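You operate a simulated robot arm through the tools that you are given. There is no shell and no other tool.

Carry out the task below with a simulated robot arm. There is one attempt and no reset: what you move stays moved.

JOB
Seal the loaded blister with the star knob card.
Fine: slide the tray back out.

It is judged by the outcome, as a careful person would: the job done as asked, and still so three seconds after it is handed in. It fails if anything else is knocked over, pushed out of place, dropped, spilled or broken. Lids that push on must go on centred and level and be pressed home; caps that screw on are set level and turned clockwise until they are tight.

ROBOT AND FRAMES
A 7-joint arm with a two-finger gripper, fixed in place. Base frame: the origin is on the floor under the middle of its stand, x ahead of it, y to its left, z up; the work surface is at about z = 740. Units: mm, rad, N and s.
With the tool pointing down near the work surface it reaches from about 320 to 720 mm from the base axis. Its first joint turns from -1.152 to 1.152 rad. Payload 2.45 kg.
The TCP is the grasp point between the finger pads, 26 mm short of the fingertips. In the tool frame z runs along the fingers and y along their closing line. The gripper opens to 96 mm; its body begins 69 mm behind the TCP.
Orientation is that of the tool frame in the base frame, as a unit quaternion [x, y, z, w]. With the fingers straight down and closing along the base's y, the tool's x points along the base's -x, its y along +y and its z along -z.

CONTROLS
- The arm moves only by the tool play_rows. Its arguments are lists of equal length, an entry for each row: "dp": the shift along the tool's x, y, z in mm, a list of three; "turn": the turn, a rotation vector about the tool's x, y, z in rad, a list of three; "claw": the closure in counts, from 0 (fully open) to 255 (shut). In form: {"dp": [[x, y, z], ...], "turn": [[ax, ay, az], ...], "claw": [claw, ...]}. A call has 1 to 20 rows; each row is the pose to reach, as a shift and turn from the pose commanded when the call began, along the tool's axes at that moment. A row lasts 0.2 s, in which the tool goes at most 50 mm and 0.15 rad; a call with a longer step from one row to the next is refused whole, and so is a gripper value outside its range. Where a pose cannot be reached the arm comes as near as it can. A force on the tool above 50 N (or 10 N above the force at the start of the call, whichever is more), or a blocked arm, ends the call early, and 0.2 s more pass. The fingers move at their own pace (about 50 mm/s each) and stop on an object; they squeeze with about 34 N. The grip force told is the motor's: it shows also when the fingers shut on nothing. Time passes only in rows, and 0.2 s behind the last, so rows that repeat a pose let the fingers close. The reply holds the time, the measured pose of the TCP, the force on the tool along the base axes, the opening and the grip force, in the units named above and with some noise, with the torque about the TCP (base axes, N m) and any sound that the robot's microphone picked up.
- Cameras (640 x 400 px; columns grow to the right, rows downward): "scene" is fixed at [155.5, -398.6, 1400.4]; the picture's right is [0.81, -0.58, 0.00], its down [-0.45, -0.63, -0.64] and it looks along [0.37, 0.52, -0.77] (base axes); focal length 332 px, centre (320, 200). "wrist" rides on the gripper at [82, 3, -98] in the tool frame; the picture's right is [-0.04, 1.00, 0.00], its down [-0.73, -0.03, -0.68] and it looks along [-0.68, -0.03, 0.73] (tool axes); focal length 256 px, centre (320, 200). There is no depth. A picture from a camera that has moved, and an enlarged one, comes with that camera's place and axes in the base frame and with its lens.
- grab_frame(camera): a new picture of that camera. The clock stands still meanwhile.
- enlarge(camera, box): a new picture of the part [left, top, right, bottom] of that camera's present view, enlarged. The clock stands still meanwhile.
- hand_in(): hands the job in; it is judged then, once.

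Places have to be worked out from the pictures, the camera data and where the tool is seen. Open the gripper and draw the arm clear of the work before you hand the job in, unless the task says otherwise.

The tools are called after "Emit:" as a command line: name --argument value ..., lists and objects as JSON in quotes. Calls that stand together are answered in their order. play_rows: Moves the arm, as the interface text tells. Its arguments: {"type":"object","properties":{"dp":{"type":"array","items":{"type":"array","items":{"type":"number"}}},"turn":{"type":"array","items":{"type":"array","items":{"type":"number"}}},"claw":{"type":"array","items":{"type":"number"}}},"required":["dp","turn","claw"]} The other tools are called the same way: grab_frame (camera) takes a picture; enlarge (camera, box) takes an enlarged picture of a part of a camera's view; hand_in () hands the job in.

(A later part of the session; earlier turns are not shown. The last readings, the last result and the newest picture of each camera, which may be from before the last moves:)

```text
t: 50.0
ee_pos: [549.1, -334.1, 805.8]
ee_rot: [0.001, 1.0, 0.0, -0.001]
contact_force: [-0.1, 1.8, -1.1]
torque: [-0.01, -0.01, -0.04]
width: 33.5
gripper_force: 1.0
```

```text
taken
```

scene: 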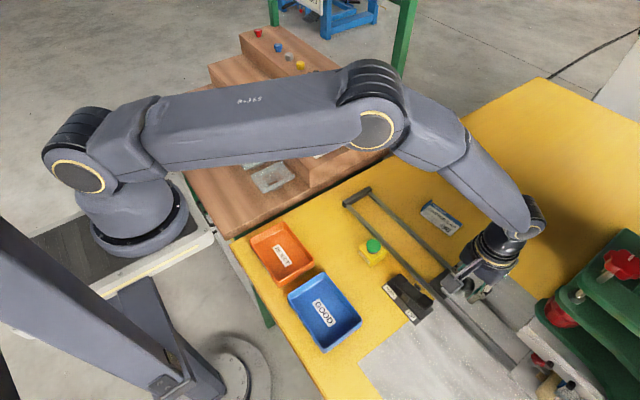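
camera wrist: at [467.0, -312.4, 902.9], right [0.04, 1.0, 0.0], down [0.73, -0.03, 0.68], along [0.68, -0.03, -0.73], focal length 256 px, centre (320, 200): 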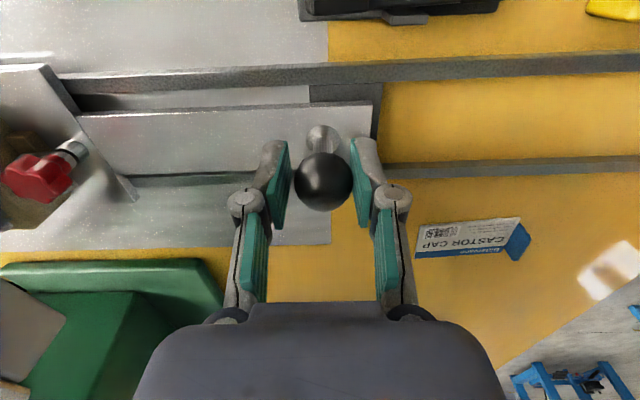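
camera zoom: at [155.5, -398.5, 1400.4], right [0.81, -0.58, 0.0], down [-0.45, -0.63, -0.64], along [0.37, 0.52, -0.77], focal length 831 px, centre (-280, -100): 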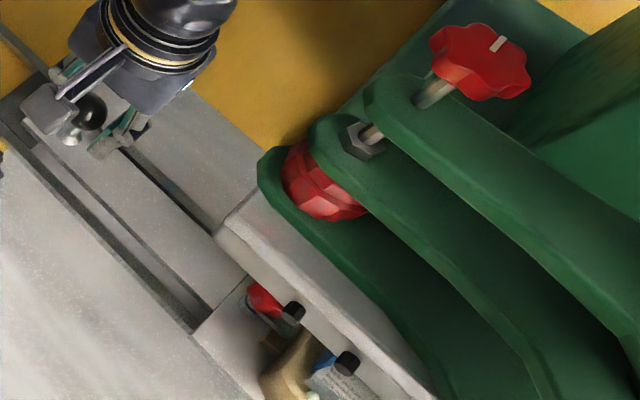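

The tray has travelled about 283 mm without a stop, so I should check where the nest is relative to the head. I release the ball, rise, and pull back in -x to view the head from the side.

Emit:
play_rows --dp '[[0, 2, 0], [0, 2, 0], [0, 2, -20], [0, 2, -50], [0, 2, -80], [20, 2, -90], [60, 2, -90], [105, 2, -90], [150, 2, -90]]' --turn '[[0, 0, 0], [0, 0, 0], [0, 0, 0], [0, 0, 0], [0, 0, 0], [0, 0, 0], [0, 0, 0], [0, 0, 0], [0, 0, 0]]' --claw '[130, 110, 100, 100, 100, 100, 100, 100, 100]'

Emit:
grab_frame --camera "scene"

Emit:
grab_frame --camera "wrist"

```text
t: 52.0
ee_pos: [399.9, -329.6, 896.7]
ee_rot: [0.0, 1.0, 0.0, 0.0]
contact_force: [0.0, 0.2, -0.3]
torque: [-0.01, 0.01, -0.01]
width: 58.2
gripper_force: 0.1
```

```text
taken
```

scene: 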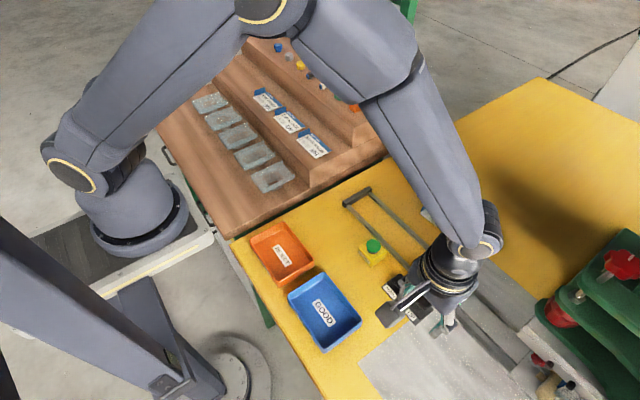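

```text
taken
camera wrist: at [318.0, -325.7, 994.5], right [0.04, 1.0, 0.0], down [0.73, -0.03, 0.68], along [0.68, -0.03, -0.73], focal length 256 px, centre (320, 200)
```

wrist: 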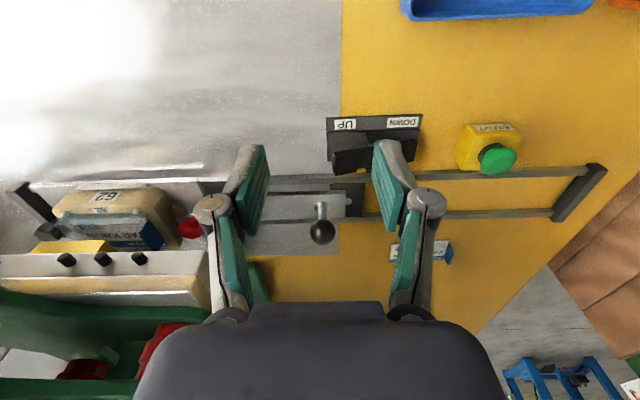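

From here the nest can be seen beyond the head. I zoom in to compare the nest's position with the head and the yellow part on it.

Emit:
enlarge --camera "wrist" --box '[0, 150, 240, 310]'

Emit:
enlarge --camera "scene" --box '[500, 280, 640, 400]'

```text
2.50 times, centred on (120, 230) of wrist
camera zoom: at [318.0, -325.7, 994.5], right [0.04, 1.0, 0.0], down [0.73, -0.03, 0.68], along [0.68, -0.03, -0.73], focal length 640 px, centre (820, 125)
```

zoom: 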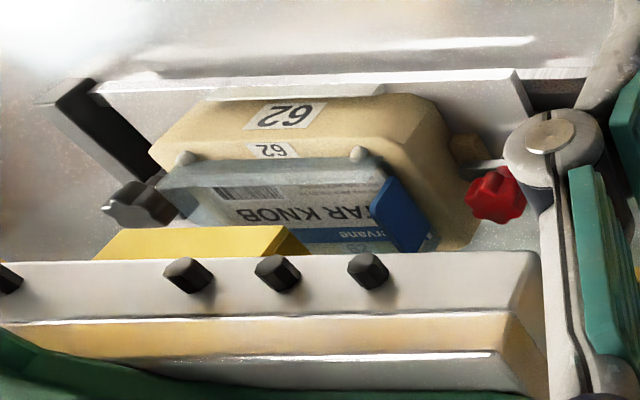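

```text
3.33 times, centred on (570, 340) of scene
camera zoom: at [155.6, -398.6, 1400.4], right [0.81, -0.58, 0.0], down [-0.45, -0.63, -0.64], along [0.37, 0.52, -0.77], focal length 1108 px, centre (-513, -267)
```

zoom: 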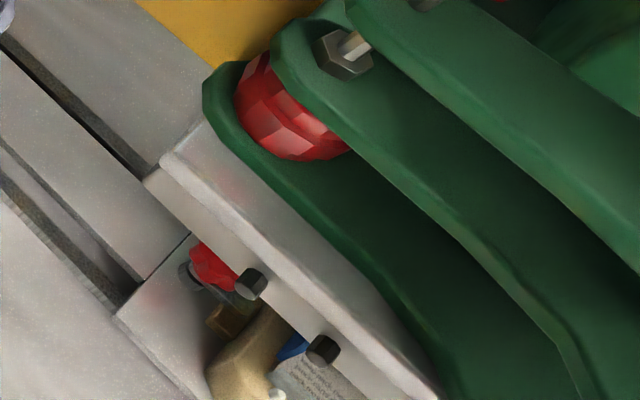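

The tray plate is now almost against the black end crossbar of the rails, and the head's bolt pattern looks centred near y ≈ -587, so the end stop is likely the sealing position. I go back to the ball to push the tray home.

Emit:
play_rows --dp '[[-45, -3, 0], [-90, -3, 0], [-130, -3, 0], [-149, -3, 0], [-149, -3, 30], [-149, -3, 60], [-149, -3, 85], [-149, -3, 90]]' --turn '[[0, 0, 0], [0, 0, 0], [0, 0, 0], [0, 0, 0], [0, 0, 0], [0, 0, 0], [0, 0, 0], [0, 0, 0]]' --claw '[100, 100, 100, 100, 100, 100, 100, 100]'

Emit:
play_rows --dp '[[0, 0, 0], [0, 0, 0], [0, -2, 0], [0, -4, 0], [0, -4, 0]]' --turn '[[0, 0, 0], [0, 0, 0], [0, 0, 0], [0, 0, 0], [0, 0, 0]]' --claw '[168, 168, 168, 168, 168]'

Emit:
play_rows --dp '[[0, -2, 0], [0, -4, 0], [0, -4, 0]]' --turn '[[0, 0, 0], [0, 0, 0], [0, 0, 0]]' --claw '[168, 168, 168]'

Emit:
grab_frame --camera "wrist"

```text
t: 53.8
ee_pos: [547.3, -336.3, 804.7]
ee_rot: [0.0, 1.0, 0.0, 0.0]
contact_force: [0.4, 0.2, 0.4]
torque: [0.01, 0.02, 0.0]
width: 58.1
gripper_force: 0.3
```

```text
t: 55.0
ee_pos: [546.9, -339.0, 806.5]
ee_rot: [0.0, 1.0, 0.0, 0.0]
contact_force: [0.5, 1.1, 0.5]
torque: [0.01, 0.01, 0.03]
width: 33.9
gripper_force: 1.2
```

```text
t: 55.8
ee_pos: [548.5, -342.9, 804.7]
ee_rot: [0.0, 1.0, 0.0, 0.0]
contact_force: [0.6, 0.4, 0.3]
torque: [0.02, 0.04, -0.04]
width: 32.8
gripper_force: 0.0
```

```text
taken
camera wrist: at [465.8, -339.4, 903.5], right [0.04, 1.0, 0.0], down [0.73, -0.03, 0.68], along [0.68, -0.03, -0.73], focal length 256 px, centre (320, 200)
```

wrist: 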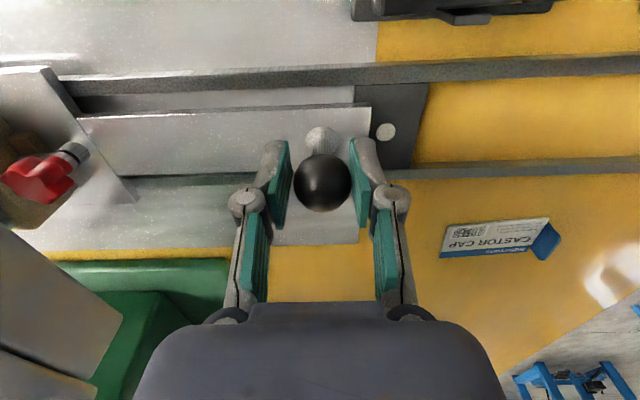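

The ball is now at about y ≈ -341 and a white disc on a dark cross plate has come into view beside the bar's end. I keep pushing 2 mm at a time to find the stop.

Emit:
play_rows --dp '[[0, -2, 0], [0, -4, 0], [0, -4, 0]]' --turn '[[0, 0, 0], [0, 0, 0], [0, 0, 0]]' --claw '[168, 168, 168]'

Emit:
play_rows --dp '[[0, -2, 0], [0, -4, 0], [0, -4, 0]]' --turn '[[0, 0, 0], [0, 0, 0], [0, 0, 0]]' --claw '[168, 168, 168]'

Emit:
enlarge --camera "wrist" --box '[280, 60, 480, 200]'

Emit:
enlarge --camera "scene" --box '[420, 240, 640, 400]'

```text
t: 56.6
ee_pos: [546.6, -346.1, 805.3]
ee_rot: [-0.001, 1.0, 0.0, 0.0]
contact_force: [-0.2, -2.2, 1.1]
torque: [-0.02, 0.0, -0.01]
width: 34.2
gripper_force: 0.8
```

```text
t: 57.4
ee_pos: [546.2, -350.2, 805.6]
ee_rot: [0.0, 1.0, 0.0, 0.0]
contact_force: [0.8, 0.2, 0.1]
torque: [0.04, 0.0, 0.03]
width: 32.6
gripper_force: 0.1
```

```text
2.86 times, centred on (380, 130) of wrist
camera zoom: at [465.0, -346.2, 902.5], right [0.04, 1.0, 0.0], down [0.73, -0.03, 0.68], along [0.68, -0.03, -0.73], focal length 731 px, centre (149, 400)
```

zoom: 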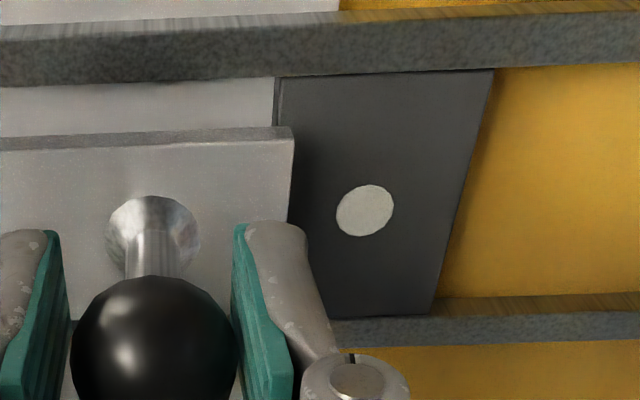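

```text
2.50 times, centred on (530, 320) of scene
camera zoom: at [155.5, -398.6, 1400.4], right [0.81, -0.58, 0.0], down [-0.45, -0.63, -0.64], along [0.37, 0.52, -0.77], focal length 831 px, centre (-205, -100)
```

zoom: 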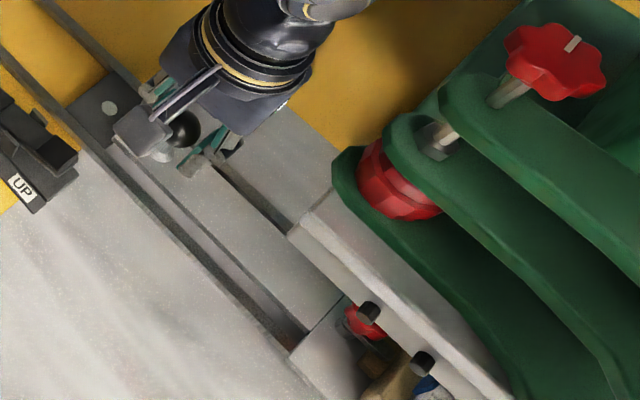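

The tray still moves freely (ball at about -348). I continue in small steps, since the hand is still about 45 mm clear of the head.

Emit:
play_rows --dp '[[0, -2, 0], [0, -4, 0], [0, -4, 0]]' --turn '[[0, 0, 0], [0, 0, 0], [0, 0, 0]]' --claw '[168, 168, 168]'

Emit:
play_rows --dp '[[0, -2, 0], [0, -4, 0], [0, -4, 0]]' --turn '[[0, 0, 0], [0, 0, 0], [0, 0, 0]]' --claw '[168, 168, 168]'

Emit:
enlarge --camera "wrist" --box '[180, 60, 480, 260]'

```text
t: 58.2
ee_pos: [547.0, -353.3, 805.0]
ee_rot: [0.0, 1.0, 0.001, -0.001]
contact_force: [-1.0, 6.5, -1.6]
torque: [-0.04, -0.03, 0.06]
width: 36.7
gripper_force: 2.8
```

```text
t: 59.0
ee_pos: [547.0, -356.7, 804.4]
ee_rot: [0.0, 1.0, 0.002, 0.0]
contact_force: [-1.7, 16.0, -3.1]
torque: [-0.05, 0.24, 0.1]
width: 42.9
gripper_force: 7.1
```

```text
2.00 times, centred on (330, 160) of wrist
camera zoom: at [465.7, -353.2, 902.6], right [0.04, 1.0, 0.0], down [0.73, -0.03, 0.68], along [0.68, -0.02, -0.74], focal length 512 px, centre (300, 280)
```

zoom: 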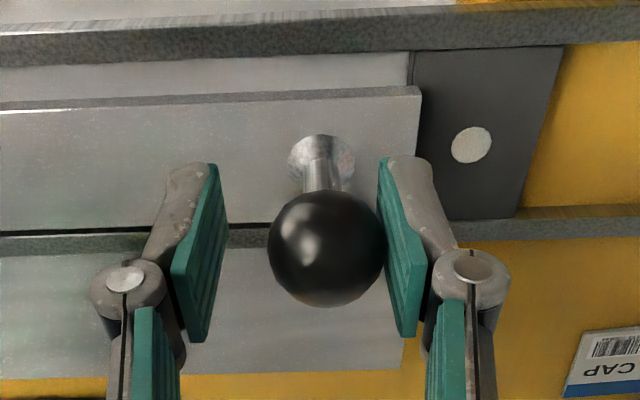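

The tray is home: about 16 N against the stop with the ball at y ≈ -350. I back off a little, open, rise clear and see whether anything on the machine has changed.

Emit:
play_rows --dp '[[0, 3, 0], [0, 6, 0], [0, 6, 0], [0, 6, -15], [0, 6, -45], [0, 6, -75], [0, 6, -95]]' --turn '[[0, 0, 0], [0, 0, 0], [0, 0, 0], [0, 0, 0], [0, 0, 0], [0, 0, 0], [0, 0, 0]]' --claw '[150, 120, 100, 100, 100, 100, 100]'

Emit:
grab_frame --camera "scene"

Emit:
enlarge --camera "scene" --box '[480, 240, 640, 400]'

Emit:
grab_frame --camera "wrist"

```text
t: 60.6
ee_pos: [547.6, -351.6, 900.4]
ee_rot: [0.0, 1.0, 0.0, 0.0]
contact_force: [0.1, -0.4, -0.9]
torque: [-0.01, 0.0, 0.0]
width: 58.4
gripper_force: 0.1
```

```text
taken
```

scene: 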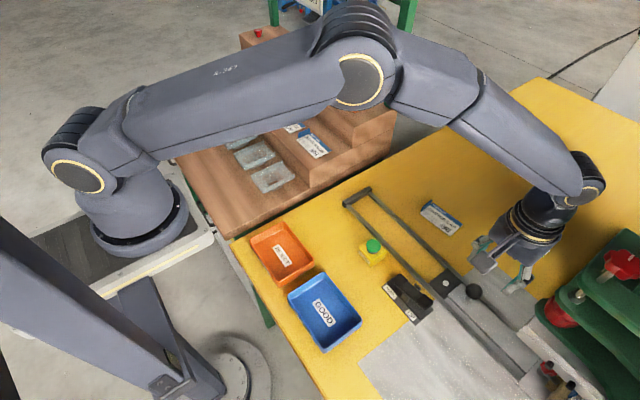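

```text
2.50 times, centred on (560, 320) of scene
camera zoom: at [155.5, -398.6, 1400.4], right [0.81, -0.58, 0.0], down [-0.45, -0.63, -0.64], along [0.37, 0.52, -0.77], focal length 831 px, centre (-280, -100)
```

zoom: 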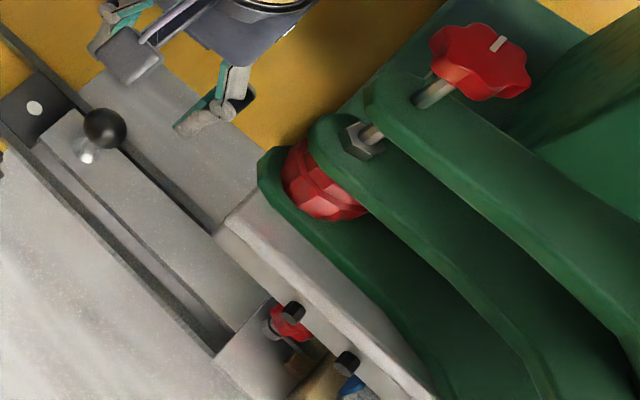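

```text
taken
camera wrist: at [465.7, -348.0, 998.1], right [0.04, 1.0, 0.0], down [0.73, -0.03, 0.68], along [0.68, -0.03, -0.73], focal length 256 px, centre (320, 200)
```

wrist: 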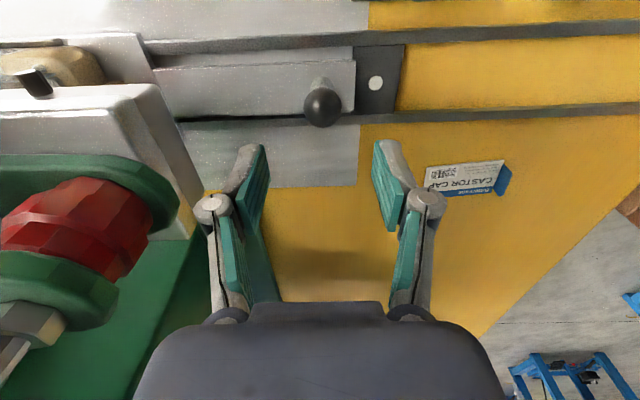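

Nothing has moved by itself: the head is still up, the tray is home. I go to look at the START button and the rocker closely, with the fingers closed for pressing.

Emit:
play_rows --dp '[[10, 35, 0], [30, 75, 0], [50, 115, 0], [75, 155, 0], [100, 185, 0], [110, 197, 0]]' --turn '[[0, 0, 0], [0, 0, 0], [0, 0, 0], [0, 0, 0], [0, 0, 0], [0, 0, 0]]' --claw '[150, 200, 255, 255, 255, 255]'

Emit:
grab_frame --camera "wrist"

Emit:
enlarge --camera "scene" --box '[340, 220, 450, 330]'

```text
t: 62.0
ee_pos: [435.3, -153.9, 900.3]
ee_rot: [-0.001, 1.0, 0.0, 0.0]
contact_force: [-0.7, -0.5, -0.2]
torque: [0.01, -0.04, 0.03]
width: 0.0
gripper_force: 28.4
```

```text
taken
camera wrist: at [354.3, -150.8, 997.6], right [0.04, 1.0, 0.0], down [0.73, -0.03, 0.68], along [0.68, -0.03, -0.73], focal length 256 px, centre (320, 200)
```

wrist: 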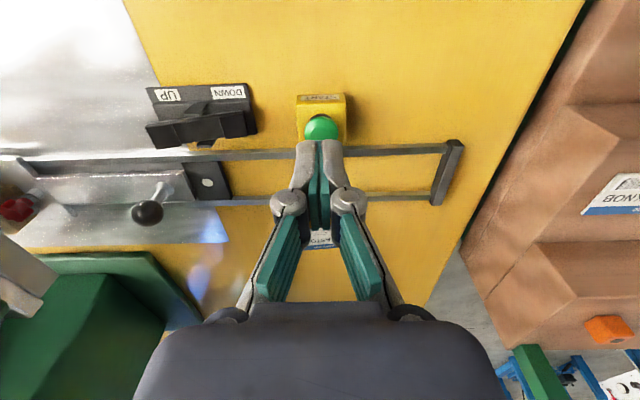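

```text
3.64 times, centred on (395, 275) of scene
camera zoom: at [155.5, -398.6, 1400.4], right [0.81, -0.58, 0.0], down [-0.45, -0.63, -0.64], along [0.37, 0.52, -0.77], focal length 1208 px, centre (47, -73)
```

zoom: 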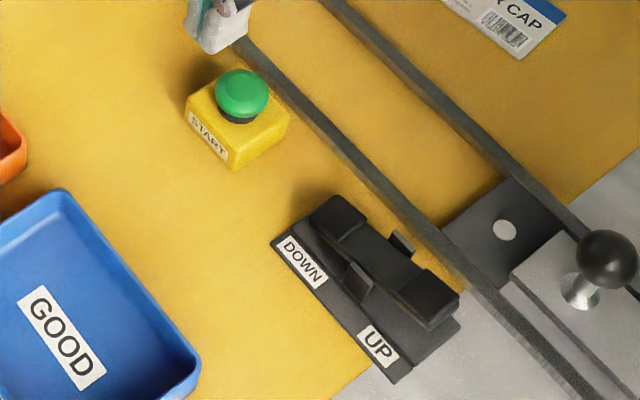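

START's cap is at about (469.5, -155) with its top near z ≈ 785. I move over it and come down until the fingertips are just above it.

Emit:
play_rows --dp '[[-15, -0.5, 10], [-34, -1, 30], [-34, -1, 50], [-34, -1, 68], [-34, -1, 72]]' --turn '[[0, 0, 0], [0, 0, 0], [0, 0, 0], [0, 0, 0], [0, 0, 0]]' --claw '[255, 255, 255, 255, 255]'

Emit:
enlarge --camera "wrist" --box '[240, 100, 400, 220]'

Emit:
enlarge --camera "scene" --box '[340, 210, 410, 280]'

```text
t: 63.2
ee_pos: [470.4, -157.9, 829.2]
ee_rot: [0.0, 1.0, 0.0, 0.001]
contact_force: [0.2, 0.6, -0.6]
torque: [0.01, 0.0, 0.02]
width: 0.0
gripper_force: 28.3
```

```text
3.33 times, centred on (320, 160) of wrist
camera zoom: at [389.3, -153.0, 926.2], right [0.04, 1.0, 0.0], down [0.73, -0.03, 0.68], along [0.68, -0.03, -0.73], focal length 853 px, centre (320, 333)
```

zoom: 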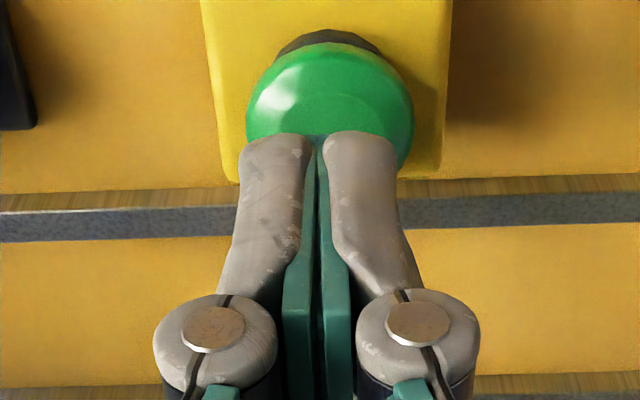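

```text
5.71 times, centred on (375, 245) of scene
camera zoom: at [155.5, -398.6, 1400.4], right [0.81, -0.58, 0.0], down [-0.45, -0.63, -0.64], along [0.37, 0.52, -0.77], focal length 1899 px, centre (6, -57)
```

zoom: 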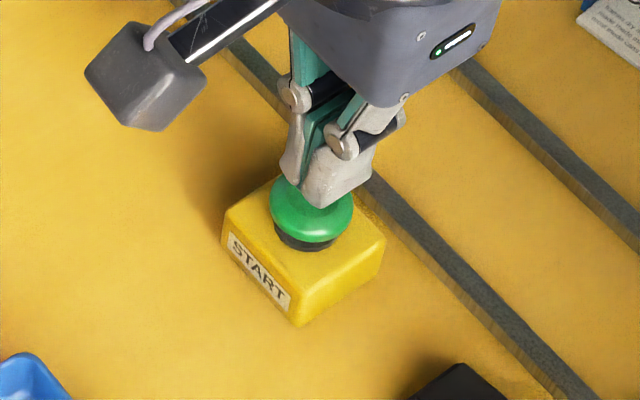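

The fingertips are right over the green cap, about 2 mm off to -y. I correct that and press down in small steps, watching force and sound.

Emit:
play_rows --dp '[[2, 2.5, 0], [2, 2.5, 4], [2, 2.5, 8], [2, 2.5, 10], [2, 2.5, 12]]' --turn '[[0, 0, 0], [0, 0, 0], [0, 0, 0], [0, 0, 0], [0, 0, 0]]' --claw '[255, 255, 255, 255, 255]'

Emit:
enlarge --camera "scene" --box '[340, 210, 410, 280]'

```text
t: 64.4
ee_pos: [470.2, -153.8, 817.7]
ee_rot: [0.0, 1.0, 0.0, 0.0]
contact_force: [-0.3, -0.5, -0.5]
torque: [0.01, 0.01, -0.02]
width: 0.0
gripper_force: 28.7
```

```text
5.71 times, centred on (375, 245) of scene
camera zoom: at [155.5, -398.6, 1400.4], right [0.81, -0.58, 0.0], down [-0.45, -0.63, -0.64], along [0.37, 0.52, -0.77], focal length 1899 px, centre (6, -57)
```

zoom: 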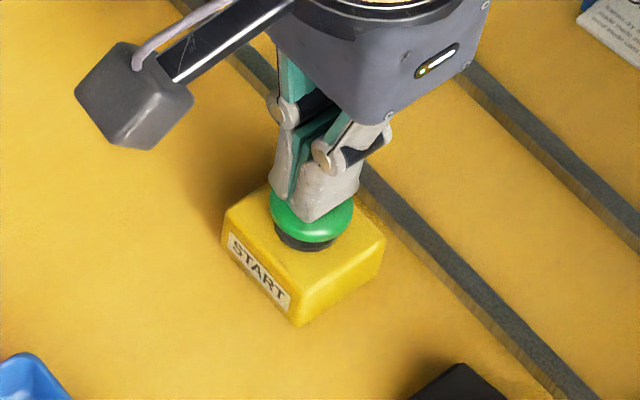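

Not touching yet. I continue downward in 1.5–2 mm steps until the button gives.

Emit:
play_rows --dp '[[0, 0, 2], [0, 0, 4], [0, 0, 4]]' --turn '[[0, 0, 0], [0, 0, 0], [0, 0, 0]]' --claw '[255, 255, 255]'

Emit:
play_rows --dp '[[0, 0, 1.5], [0, 0, 3], [0, 0, 3]]' --turn '[[0, 0, 0], [0, 0, 0], [0, 0, 0]]' --claw '[255, 255, 255]'

```text
t: 65.2
ee_pos: [469.8, -154.4, 812.7]
ee_rot: [0.001, 1.0, -0.001, 0.0]
contact_force: [0.3, -0.1, 0.1]
torque: [0.01, -0.02, 0.0]
width: 6.2
gripper_force: 28.6
```

```text
t: 66.0
ee_pos: [470.0, -152.8, 809.6]
ee_rot: [-0.001, 1.0, -0.001, 0.0]
contact_force: [-0.4, -1.3, 2.7]
torque: [-0.02, 0.02, 0.01]
width: 5.7
gripper_force: 28.3
```

Light contact (about 3 N, and the fingertips ride slightly apart on the dome). I press on.

Emit:
play_rows --dp '[[0, 0, 1.5], [0, 0, 3], [0, 0, 3]]' --turn '[[0, 0, 0], [0, 0, 0], [0, 0, 0]]' --claw '[255, 255, 255]'

Emit:
enlarge --camera "scene" --box '[340, 210, 410, 280]'

Emit:
enlarge --camera "scene" --box '[480, 240, 640, 400]'

```text
t: 66.8
ee_pos: [469.8, -154.1, 806.8]
ee_rot: [0.0, 1.0, 0.0, 0.0]
contact_force: [1.2, 1.1, 5.2]
torque: [0.01, -0.02, 0.02]
width: 6.2
gripper_force: 29.0
heard: click
```

```text
5.71 times, centred on (375, 245) of scene
camera zoom: at [155.5, -398.5, 1400.4], right [0.81, -0.58, 0.0], down [-0.45, -0.63, -0.64], along [0.37, 0.52, -0.77], focal length 1899 px, centre (6, -57)
```

zoom: 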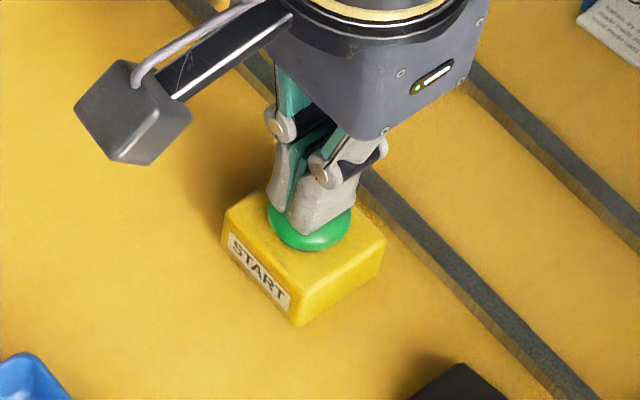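

```text
2.50 times, centred on (560, 320) of scene
camera zoom: at [155.5, -398.5, 1400.4], right [0.81, -0.58, 0.0], down [-0.45, -0.63, -0.64], along [0.37, 0.52, -0.77], focal length 831 px, centre (-280, -100)
```

zoom: 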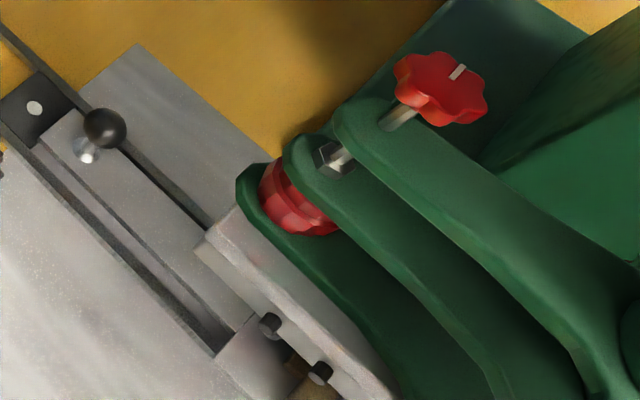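

A click, and the press head is coming down: START runs the cycle. I lift off the button and watch the head.

Emit:
play_rows --dp '[[0, 0, -4], [0, 0, -15], [0, 0, -15]]' --turn '[[0, 0, 0], [0, 0, 0], [0, 0, 0]]' --claw '[255, 255, 255]'

Emit:
enlarge --camera "scene" --box '[480, 240, 640, 400]'

```text
t: 67.6
ee_pos: [469.9, -153.4, 821.4]
ee_rot: [0.0, 1.0, 0.001, -0.001]
contact_force: [-1.6, 0.4, 0.5]
torque: [0.01, 0.03, -0.02]
width: 0.0
gripper_force: 28.9
```

```text
2.50 times, centred on (560, 320) of scene
camera zoom: at [155.5, -398.6, 1400.4], right [0.81, -0.58, 0.0], down [-0.45, -0.63, -0.64], along [0.37, 0.52, -0.77], focal length 831 px, centre (-280, -100)
```

zoom: 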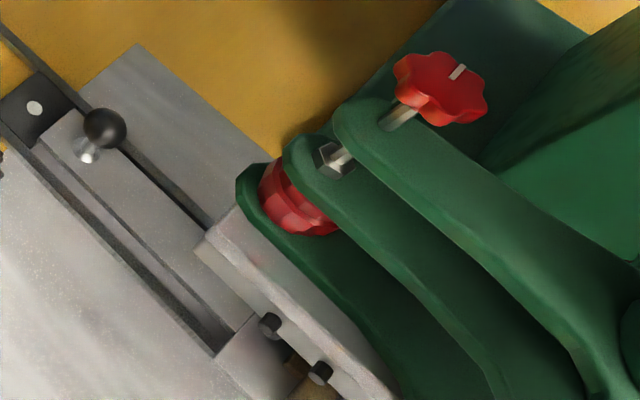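

The head is down and stays down by itself. I wait, watching for a sound and for the head's next motion.

Emit:
play_rows --dp '[[0, 0, -5], [0, 0, -5], [0, 0, -5], [0, 0, -5], [0, 0, -5]]' --turn '[[0, 0, 0], [0, 0, 0], [0, 0, 0], [0, 0, 0], [0, 0, 0]]' --claw '[255, 255, 255, 255, 255]'

Emit:
enlarge --camera "scene" --box '[480, 240, 640, 400]'

Emit:
enlarge --camera "scene" --box '[340, 220, 500, 330]'

```text
t: 68.8
ee_pos: [469.3, -153.5, 824.6]
ee_rot: [0.0, 1.0, 0.0, 0.0]
contact_force: [0.4, 0.4, -0.2]
torque: [0.03, -0.02, -0.03]
width: 0.1
gripper_force: 28.7
```

```text
2.50 times, centred on (560, 320) of scene
camera zoom: at [155.5, -398.6, 1400.4], right [0.81, -0.58, 0.0], down [-0.45, -0.63, -0.64], along [0.37, 0.52, -0.77], focal length 831 px, centre (-280, -100)
```

zoom: 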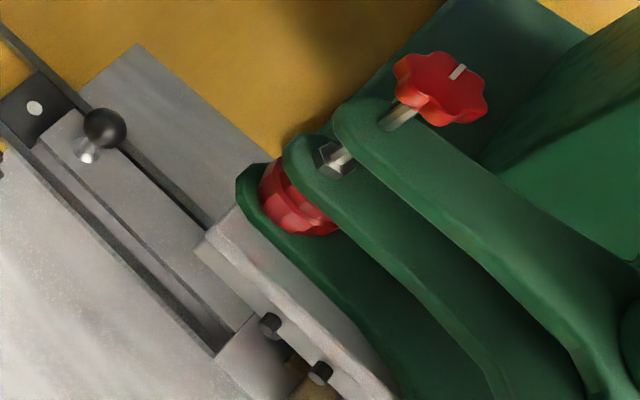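

```text
3.64 times, centred on (420, 275) of scene
camera zoom: at [155.5, -398.6, 1400.4], right [0.81, -0.58, 0.0], down [-0.45, -0.63, -0.64], along [0.37, 0.52, -0.77], focal length 1208 px, centre (-44, -73)
```

zoom: 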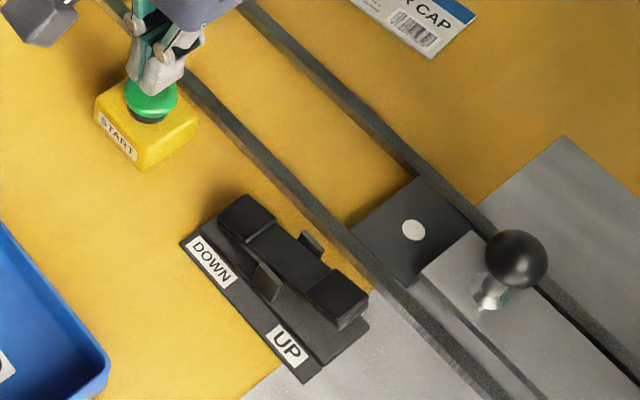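

The head stays down. While it dwells, I move over toward the rocker's UP end so that I'm ready in case the head must be raised by hand, listening for any signal.

Emit:
play_rows --dp '[[0, -20, -15], [0, -60, -20], [0, -100, -20], [0, -135, -20], [0, -152, -15]]' --turn '[[0, 0, 0], [0, 0, 0], [0, 0, 0], [0, 0, 0], [0, 0, 0]]' --claw '[255, 255, 255, 255, 255]'

Emit:
enlarge --camera "scene" --box '[480, 240, 640, 400]'

Emit:
grab_frame --camera "wrist"

```text
t: 70.0
ee_pos: [469.0, -306.9, 841.3]
ee_rot: [0.0, 1.0, 0.0, -0.001]
contact_force: [0.5, -0.3, 0.0]
torque: [0.02, 0.02, 0.0]
width: 0.1
gripper_force: 28.4
```

```text
2.50 times, centred on (560, 320) of scene
camera zoom: at [155.5, -398.6, 1400.3], right [0.81, -0.58, 0.0], down [-0.45, -0.63, -0.64], along [0.37, 0.52, -0.77], focal length 831 px, centre (-280, -100)
```

zoom: 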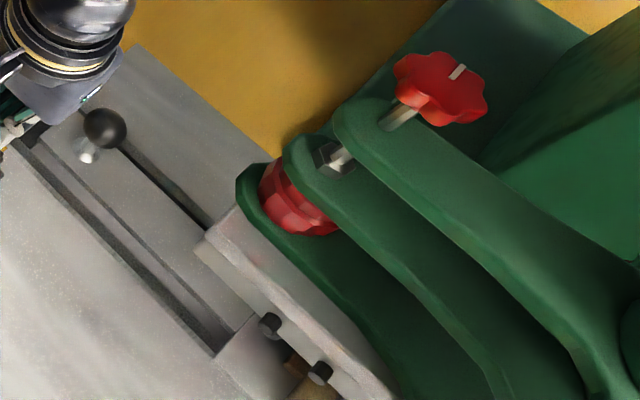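

```text
taken
camera wrist: at [387.7, -301.9, 938.7], right [0.04, 1.0, 0.0], down [0.73, -0.03, 0.68], along [0.68, -0.03, -0.73], focal length 256 px, centre (320, 200)
```

wrist: 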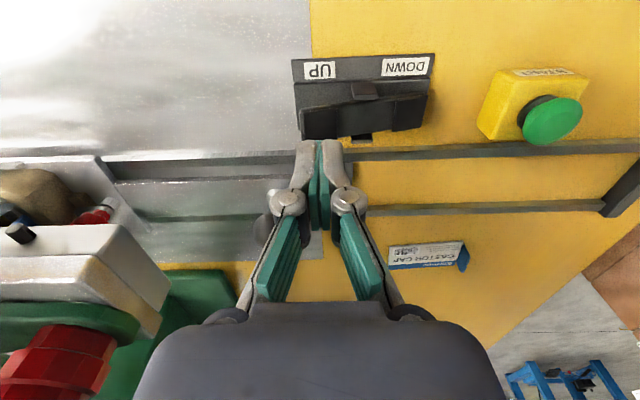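

The head is still down, with no signal so far. I hold still and keep listening.

Emit:
play_rows --dp '[[0, 0, 0], [0, 0, 0], [0, 0, 0], [0, 0, 0], [0, 0, 0]]' --turn '[[0, 0, 0], [0, 0, 0], [0, 0, 0], [0, 0, 0], [0, 0, 0]]' --claw '[255, 255, 255, 255, 255]'

Emit:
enlarge --camera "scene" --box '[480, 240, 640, 400]'

```text
t: 71.2
ee_pos: [468.7, -305.0, 841.4]
ee_rot: [0.0, 1.0, -0.001, -0.001]
contact_force: [-0.9, 0.1, 1.0]
torque: [0.02, 0.06, -0.02]
width: 0.0
gripper_force: 28.6
```

```text
2.50 times, centred on (560, 320) of scene
camera zoom: at [155.5, -398.6, 1400.4], right [0.81, -0.58, 0.0], down [-0.45, -0.63, -0.64], along [0.37, 0.52, -0.77], focal length 831 px, centre (-280, -100)
```

zoom: 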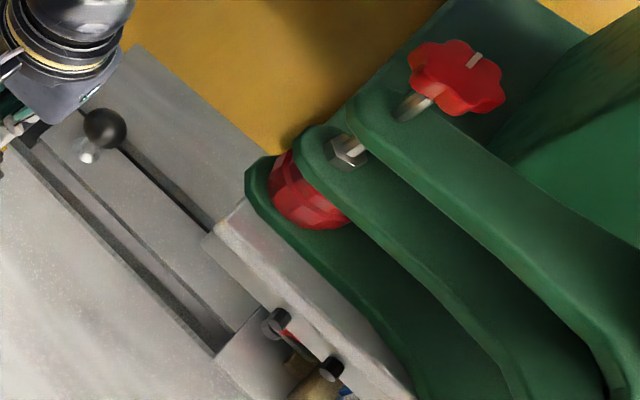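

The head is rising again on its own: the cycle is automatic. I wait for it to come fully up.

Emit:
play_rows --dp '[[0, 0, 0], [0, 0, 0], [0, 0, 0], [0, 0, 0], [0, 0, 0], [0, 0, 0], [0, 0, 0]]' --turn '[[0, 0, 0], [0, 0, 0], [0, 0, 0], [0, 0, 0], [0, 0, 0], [0, 0, 0], [0, 0, 0]]' --claw '[255, 255, 255, 255, 255, 255, 255]'

Emit:
enlarge --camera "scene" --box '[480, 240, 640, 400]'

Emit:
enlarge --camera "wrist" --box '[0, 140, 240, 300]'

```text
t: 72.8
ee_pos: [469.0, -305.3, 841.8]
ee_rot: [0.0, 1.0, 0.0, 0.0]
contact_force: [0.7, 0.2, 0.0]
torque: [0.01, -0.01, 0.03]
width: 0.1
gripper_force: 28.2
```

```text
2.50 times, centred on (560, 320) of scene
camera zoom: at [155.5, -398.6, 1400.4], right [0.81, -0.58, 0.0], down [-0.45, -0.63, -0.64], along [0.37, 0.52, -0.77], focal length 831 px, centre (-280, -100)
```

zoom: 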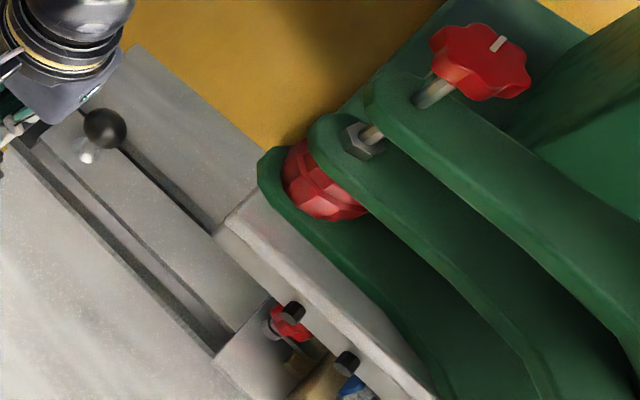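

```text
2.50 times, centred on (120, 220) of wrist
camera zoom: at [387.9, -301.4, 938.7], right [0.04, 1.0, 0.0], down [0.73, -0.03, 0.68], along [0.68, -0.03, -0.73], focal length 640 px, centre (820, 150)
```

zoom: 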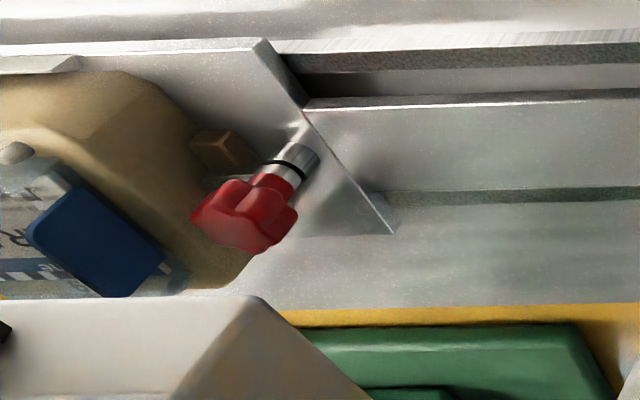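

The head is fully up again, so the sealing cycle is complete. Now I go back to the tray's ball handle at about (547, -349.5) to slide the tray out.

Emit:
play_rows --dp '[[0, 0, -30], [-10, -8, -58], [-45, -25, -58], [-78, -43, -58], [-78, -43, -58]]' --turn '[[0, 0, 0], [0, 0, 0], [0, 0, 0], [0, 0, 0], [0, 0, 0]]' --claw '[255, 200, 130, 100, 100]'

Emit:
grab_frame --camera "wrist"

```text
t: 74.0
ee_pos: [549.1, -350.3, 897.7]
ee_rot: [0.0, 1.0, 0.0, 0.0]
contact_force: [-0.2, 0.2, 0.4]
torque: [0.0, 0.0, 0.03]
width: 58.3
gripper_force: 0.0
```

```text
taken
camera wrist: at [467.9, -345.8, 995.4], right [0.04, 1.0, 0.0], down [0.73, -0.03, 0.68], along [0.68, -0.03, -0.73], focal length 256 px, centre (320, 200)
```

wrist: 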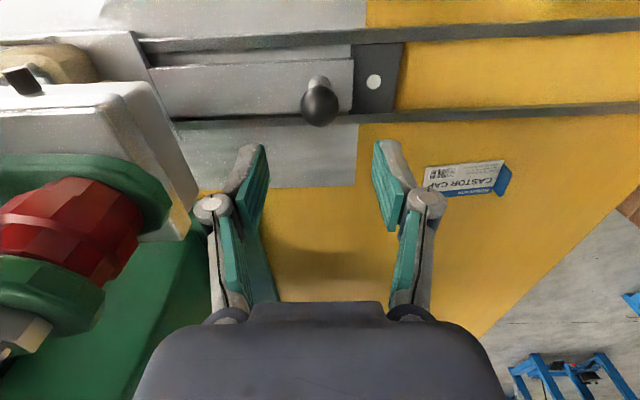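

The ball is right beneath. I descend, cage it loosely and draw the tray out along +y.

Emit:
play_rows --dp '[[0, 1, 25], [0, 1, 50], [0, 1, 75], [0, 1, 88], [0, 1, 93], [0, 1, 93], [0, 1, 93]]' --turn '[[0, 0, 0], [0, 0, 0], [0, 0, 0], [0, 0, 0], [0, 0, 0], [0, 0, 0], [0, 0, 0]]' --claw '[100, 100, 100, 100, 100, 165, 168]'

Emit:
play_rows --dp '[[0, 3, 0], [0, 8, 0], [0, 16, 0], [0, 26, 0], [0, 38, 0], [0, 50, 0], [0, 62, 0], [0, 74, 0], [0, 86, 0], [0, 98, 0], [0, 106, 0], [0, 110, 0]]' --turn '[[0, 0, 0], [0, 0, 0], [0, 0, 0], [0, 0, 0], [0, 0, 0], [0, 0, 0], [0, 0, 0], [0, 0, 0], [0, 0, 0], [0, 0, 0], [0, 0, 0], [0, 0, 0]]' --claw '[168, 168, 168, 168, 168, 168, 168, 168, 168, 168, 168, 168]'

Emit:
grab_frame --camera "scene"

Emit:
grab_frame --camera "wrist"

```text
t: 75.6
ee_pos: [547.1, -349.0, 806.6]
ee_rot: [-0.001, 1.0, 0.0, -0.001]
contact_force: [-1.1, 0.5, 0.4]
torque: [0.02, -0.01, -0.02]
width: 32.6
gripper_force: 0.1
```

```text
t: 78.2
ee_pos: [547.0, -236.4, 807.6]
ee_rot: [0.0, 1.0, 0.0, 0.001]
contact_force: [-1.3, -1.4, -0.4]
torque: [-0.02, 0.01, -0.01]
width: 33.6
gripper_force: 0.8
```

```text
taken
```

scene: 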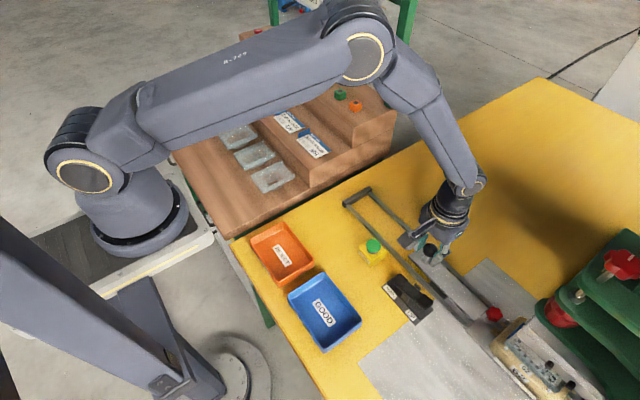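

```text
taken
camera wrist: at [465.3, -233.4, 904.8], right [0.04, 1.0, 0.0], down [0.73, -0.03, 0.68], along [0.68, -0.03, -0.73], focal length 256 px, centre (320, 200)
```

wrist: 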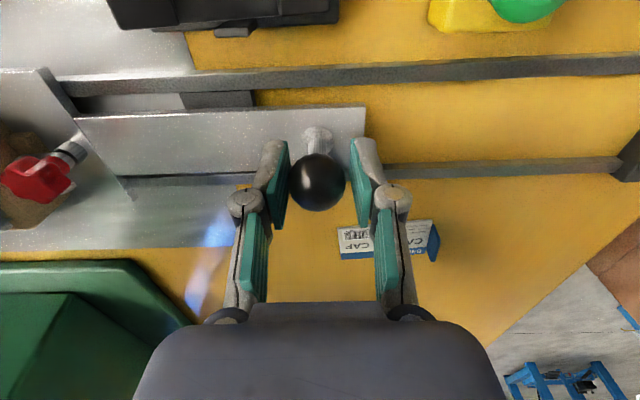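

The tray is coming out smoothly, ball now at about y ≈ -238. I keep drawing it out toward its first position (ball at about -50).

Emit:
play_rows --dp '[[0, 5, 0.3], [0, 14, 0.6], [0, 26, 0.8], [0, 38, 1], [0, 50, 1], [0, 62, 1], [0, 74, 1], [0, 86, 1], [0, 98, 1], [0, 110, 1], [0, 122, 1], [0, 134, 1], [0, 146, 1], [0, 156, 1], [0, 162, 1]]' --turn '[[0, 0, 0], [0, 0, 0], [0, 0, 0], [0, 0, 0], [0, 0, 0], [0, 0, 0], [0, 0, 0], [0, 0, 0], [0, 0, 0], [0, 0, 0], [0, 0, 0], [0, 0, 0], [0, 0, 0], [0, 0, 0], [0, 0, 0]]' --claw '[168, 168, 168, 168, 168, 168, 168, 168, 168, 168, 168, 168, 168, 168, 168]'

Emit:
grab_frame --camera "scene"

Emit:
enlarge --camera "scene" --box '[410, 220, 510, 320]'

Emit:
grab_frame --camera "wrist"

```text
t: 81.4
ee_pos: [547.2, -75.6, 803.8]
ee_rot: [0.0, 1.0, 0.0, -0.001]
contact_force: [-0.1, -1.4, -0.4]
torque: [-0.02, 0.03, 0.03]
width: 33.5
gripper_force: 0.7
```

```text
taken
```

scene: 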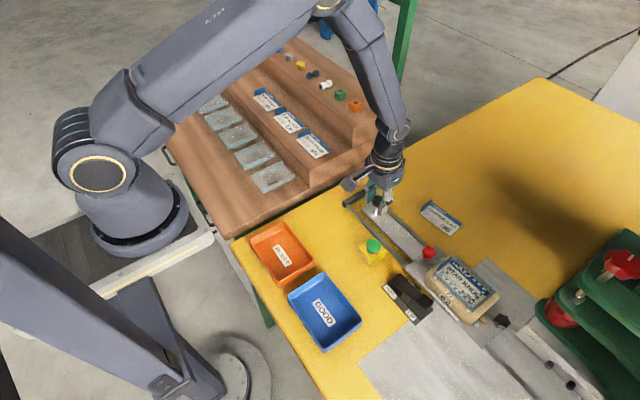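

```text
4.00 times, centred on (460, 270) of scene
camera zoom: at [155.5, -398.6, 1400.3], right [0.81, -0.58, 0.0], down [-0.45, -0.63, -0.64], along [0.37, 0.52, -0.77], focal length 1329 px, centre (-240, -80)
```

zoom: 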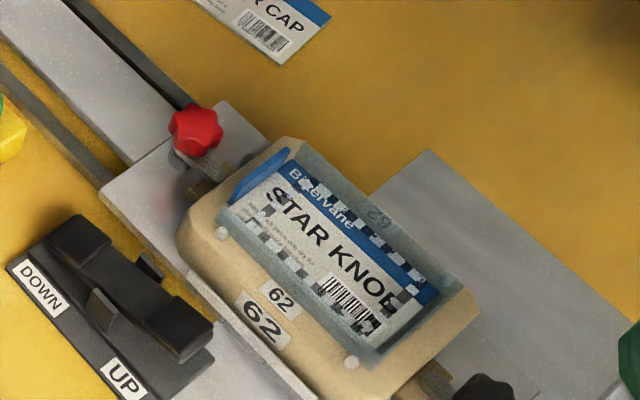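

```text
taken
camera wrist: at [466.1, -71.9, 902.9], right [0.04, 1.0, 0.0], down [0.73, -0.03, 0.68], along [0.68, -0.03, -0.73], focal length 256 px, centre (320, 200)
```

wrist: 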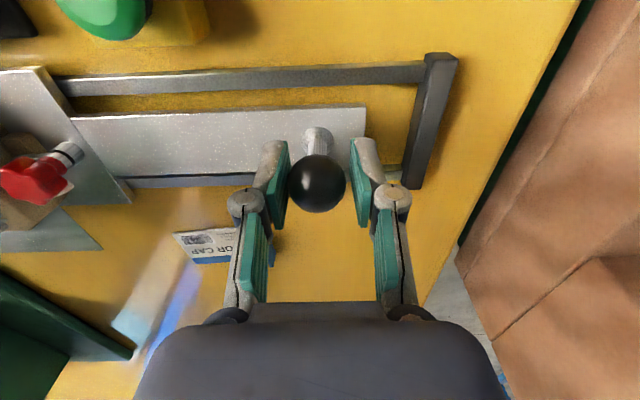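

The tray is nearly out and the card now bears a printed-looking seal pattern. I look at it closely.

Emit:
enlarge --camera "scene" --box '[435, 240, 505, 310]'

Emit:
play_rows --dp '[[0, 4, 0], [0, 8, 0], [0, 12, 0], [0, 16, 0], [0, 20, 0], [0, 24, 0], [0, 24, 0]]' --turn '[[0, 0, 0], [0, 0, 0], [0, 0, 0], [0, 0, 0], [0, 0, 0], [0, 0, 0], [0, 0, 0]]' --claw '[168, 168, 168, 168, 168, 168, 168]'

```text
5.71 times, centred on (470, 275) of scene
camera zoom: at [155.5, -398.6, 1400.3], right [0.81, -0.58, 0.0], down [-0.45, -0.63, -0.64], along [0.37, 0.52, -0.77], focal length 1899 px, centre (-537, -229)
```

zoom: 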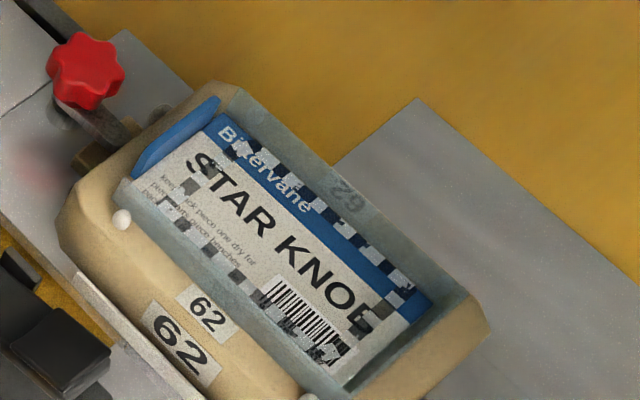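

```text
t: 83.0
ee_pos: [547.5, -52.2, 804.7]
ee_rot: [0.0, 1.0, -0.001, 0.0]
contact_force: [-1.0, 0.2, -0.4]
torque: [0.0, -0.05, -0.01]
width: 32.7
gripper_force: 0.0
```

The seal marks run round the card. I draw the last few millimetres until the tray meets its outer stop.

Emit:
play_rows --dp '[[0, 2, 0], [0, 4, 0], [0, 4, 0]]' --turn '[[0, 0, 0], [0, 0, 0], [0, 0, 0]]' --claw '[168, 168, 168]'

Emit:
play_rows --dp '[[0, 2, 0], [0, 3, 0], [0, 3, 0]]' --turn '[[0, 0, 0], [0, 0, 0], [0, 0, 0]]' --claw '[168, 168, 168]'

Emit:
grab_frame --camera "wrist"

```text
t: 83.8
ee_pos: [548.4, -47.7, 804.6]
ee_rot: [0.0, 1.0, 0.0, 0.0]
contact_force: [-0.3, -0.6, -0.6]
torque: [-0.05, 0.01, -0.02]
width: 33.5
gripper_force: 0.3
```

```text
t: 84.6
ee_pos: [547.7, -46.5, 805.8]
ee_rot: [0.0, 1.0, 0.0, 0.0]
contact_force: [0.0, -6.4, -1.9]
torque: [0.0, -0.06, -0.01]
width: 37.1
gripper_force: 4.0
```

```text
taken
camera wrist: at [466.1, -42.2, 903.0], right [0.04, 1.0, 0.0], down [0.73, -0.03, 0.68], along [0.68, -0.03, -0.73], focal length 256 px, centre (320, 200)
```

wrist: 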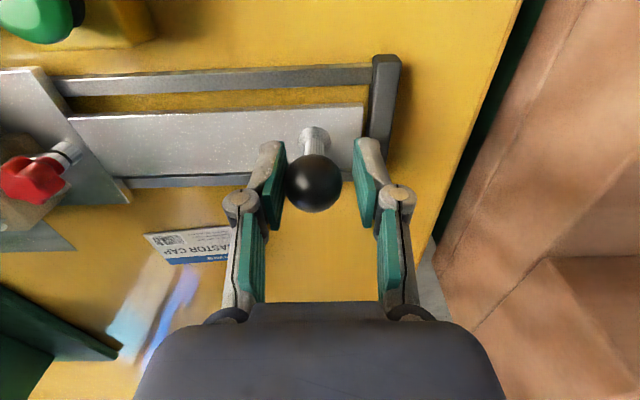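

The tray is at its outer stop again. I ease back, open, rise clear, and then go and inspect the seal from above.

Emit:
play_rows --dp '[[0, -3, 0], [0, -4, 0], [0, -4, 0], [0, -4, -20], [0, -4, -50], [0, -4, -80], [0, -4, -100]]' --turn '[[0, 0, 0], [0, 0, 0], [0, 0, 0], [0, 0, 0], [0, 0, 0], [0, 0, 0], [0, 0, 0]]' --claw '[140, 100, 100, 100, 100, 100, 100]'

Emit:
play_rows --dp '[[10, -40, 0], [25, -85, 0], [40, -130, 0], [55, -175, 0], [70, -215, 0], [80, -245, 0]]' --turn '[[0, 0, 0], [0, 0, 0], [0, 0, 0], [0, 0, 0], [0, 0, 0], [0, 0, 0]]' --claw '[60, 0, 0, 0, 0, 0]'

Emit:
grab_frame --camera "wrist"

Emit:
enlarge --camera "wrist" --box '[240, 110, 400, 210]'

```text
t: 86.2
ee_pos: [546.5, -49.1, 905.0]
ee_rot: [0.0, 1.0, 0.0, 0.0]
contact_force: [0.5, -0.4, -0.3]
torque: [0.0, 0.0, 0.02]
width: 58.3
gripper_force: 0.1
```

```text
t: 87.6
ee_pos: [468.4, -292.7, 904.3]
ee_rot: [0.0, 1.0, 0.0, 0.0]
contact_force: [-0.3, -0.1, -0.9]
torque: [0.0, -0.01, -0.03]
width: 96.1
gripper_force: 0.1
```

```text
taken
camera wrist: at [386.1, -289.4, 1003.0], right [0.04, 1.0, 0.0], down [0.73, -0.03, 0.68], along [0.68, -0.03, -0.73], focal length 256 px, centre (320, 200)
```

wrist: 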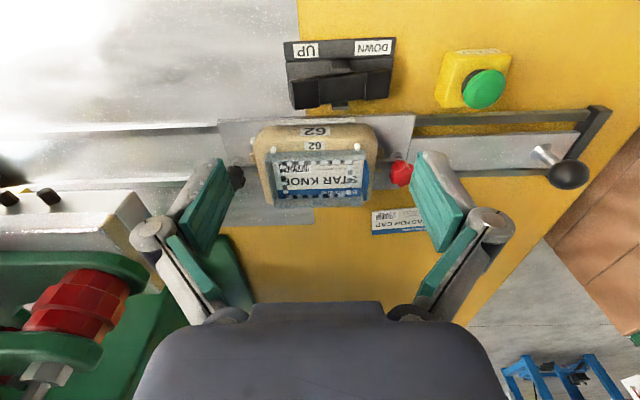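

```text
4.00 times, centred on (320, 160) of wrist
camera zoom: at [386.1, -289.4, 1003.0], right [0.04, 1.0, 0.0], down [0.73, -0.03, 0.68], along [0.68, -0.03, -0.73], focal length 1024 px, centre (320, 360)
```

zoom: 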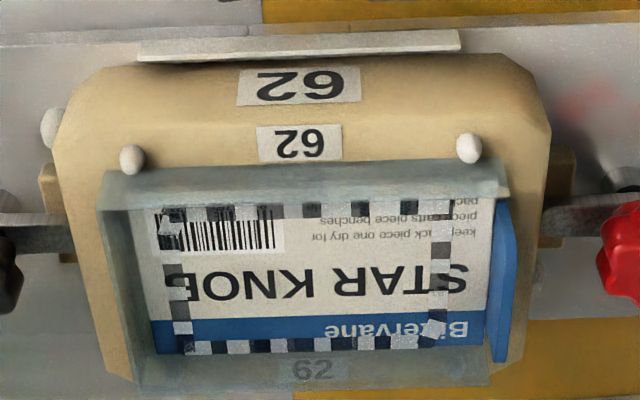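

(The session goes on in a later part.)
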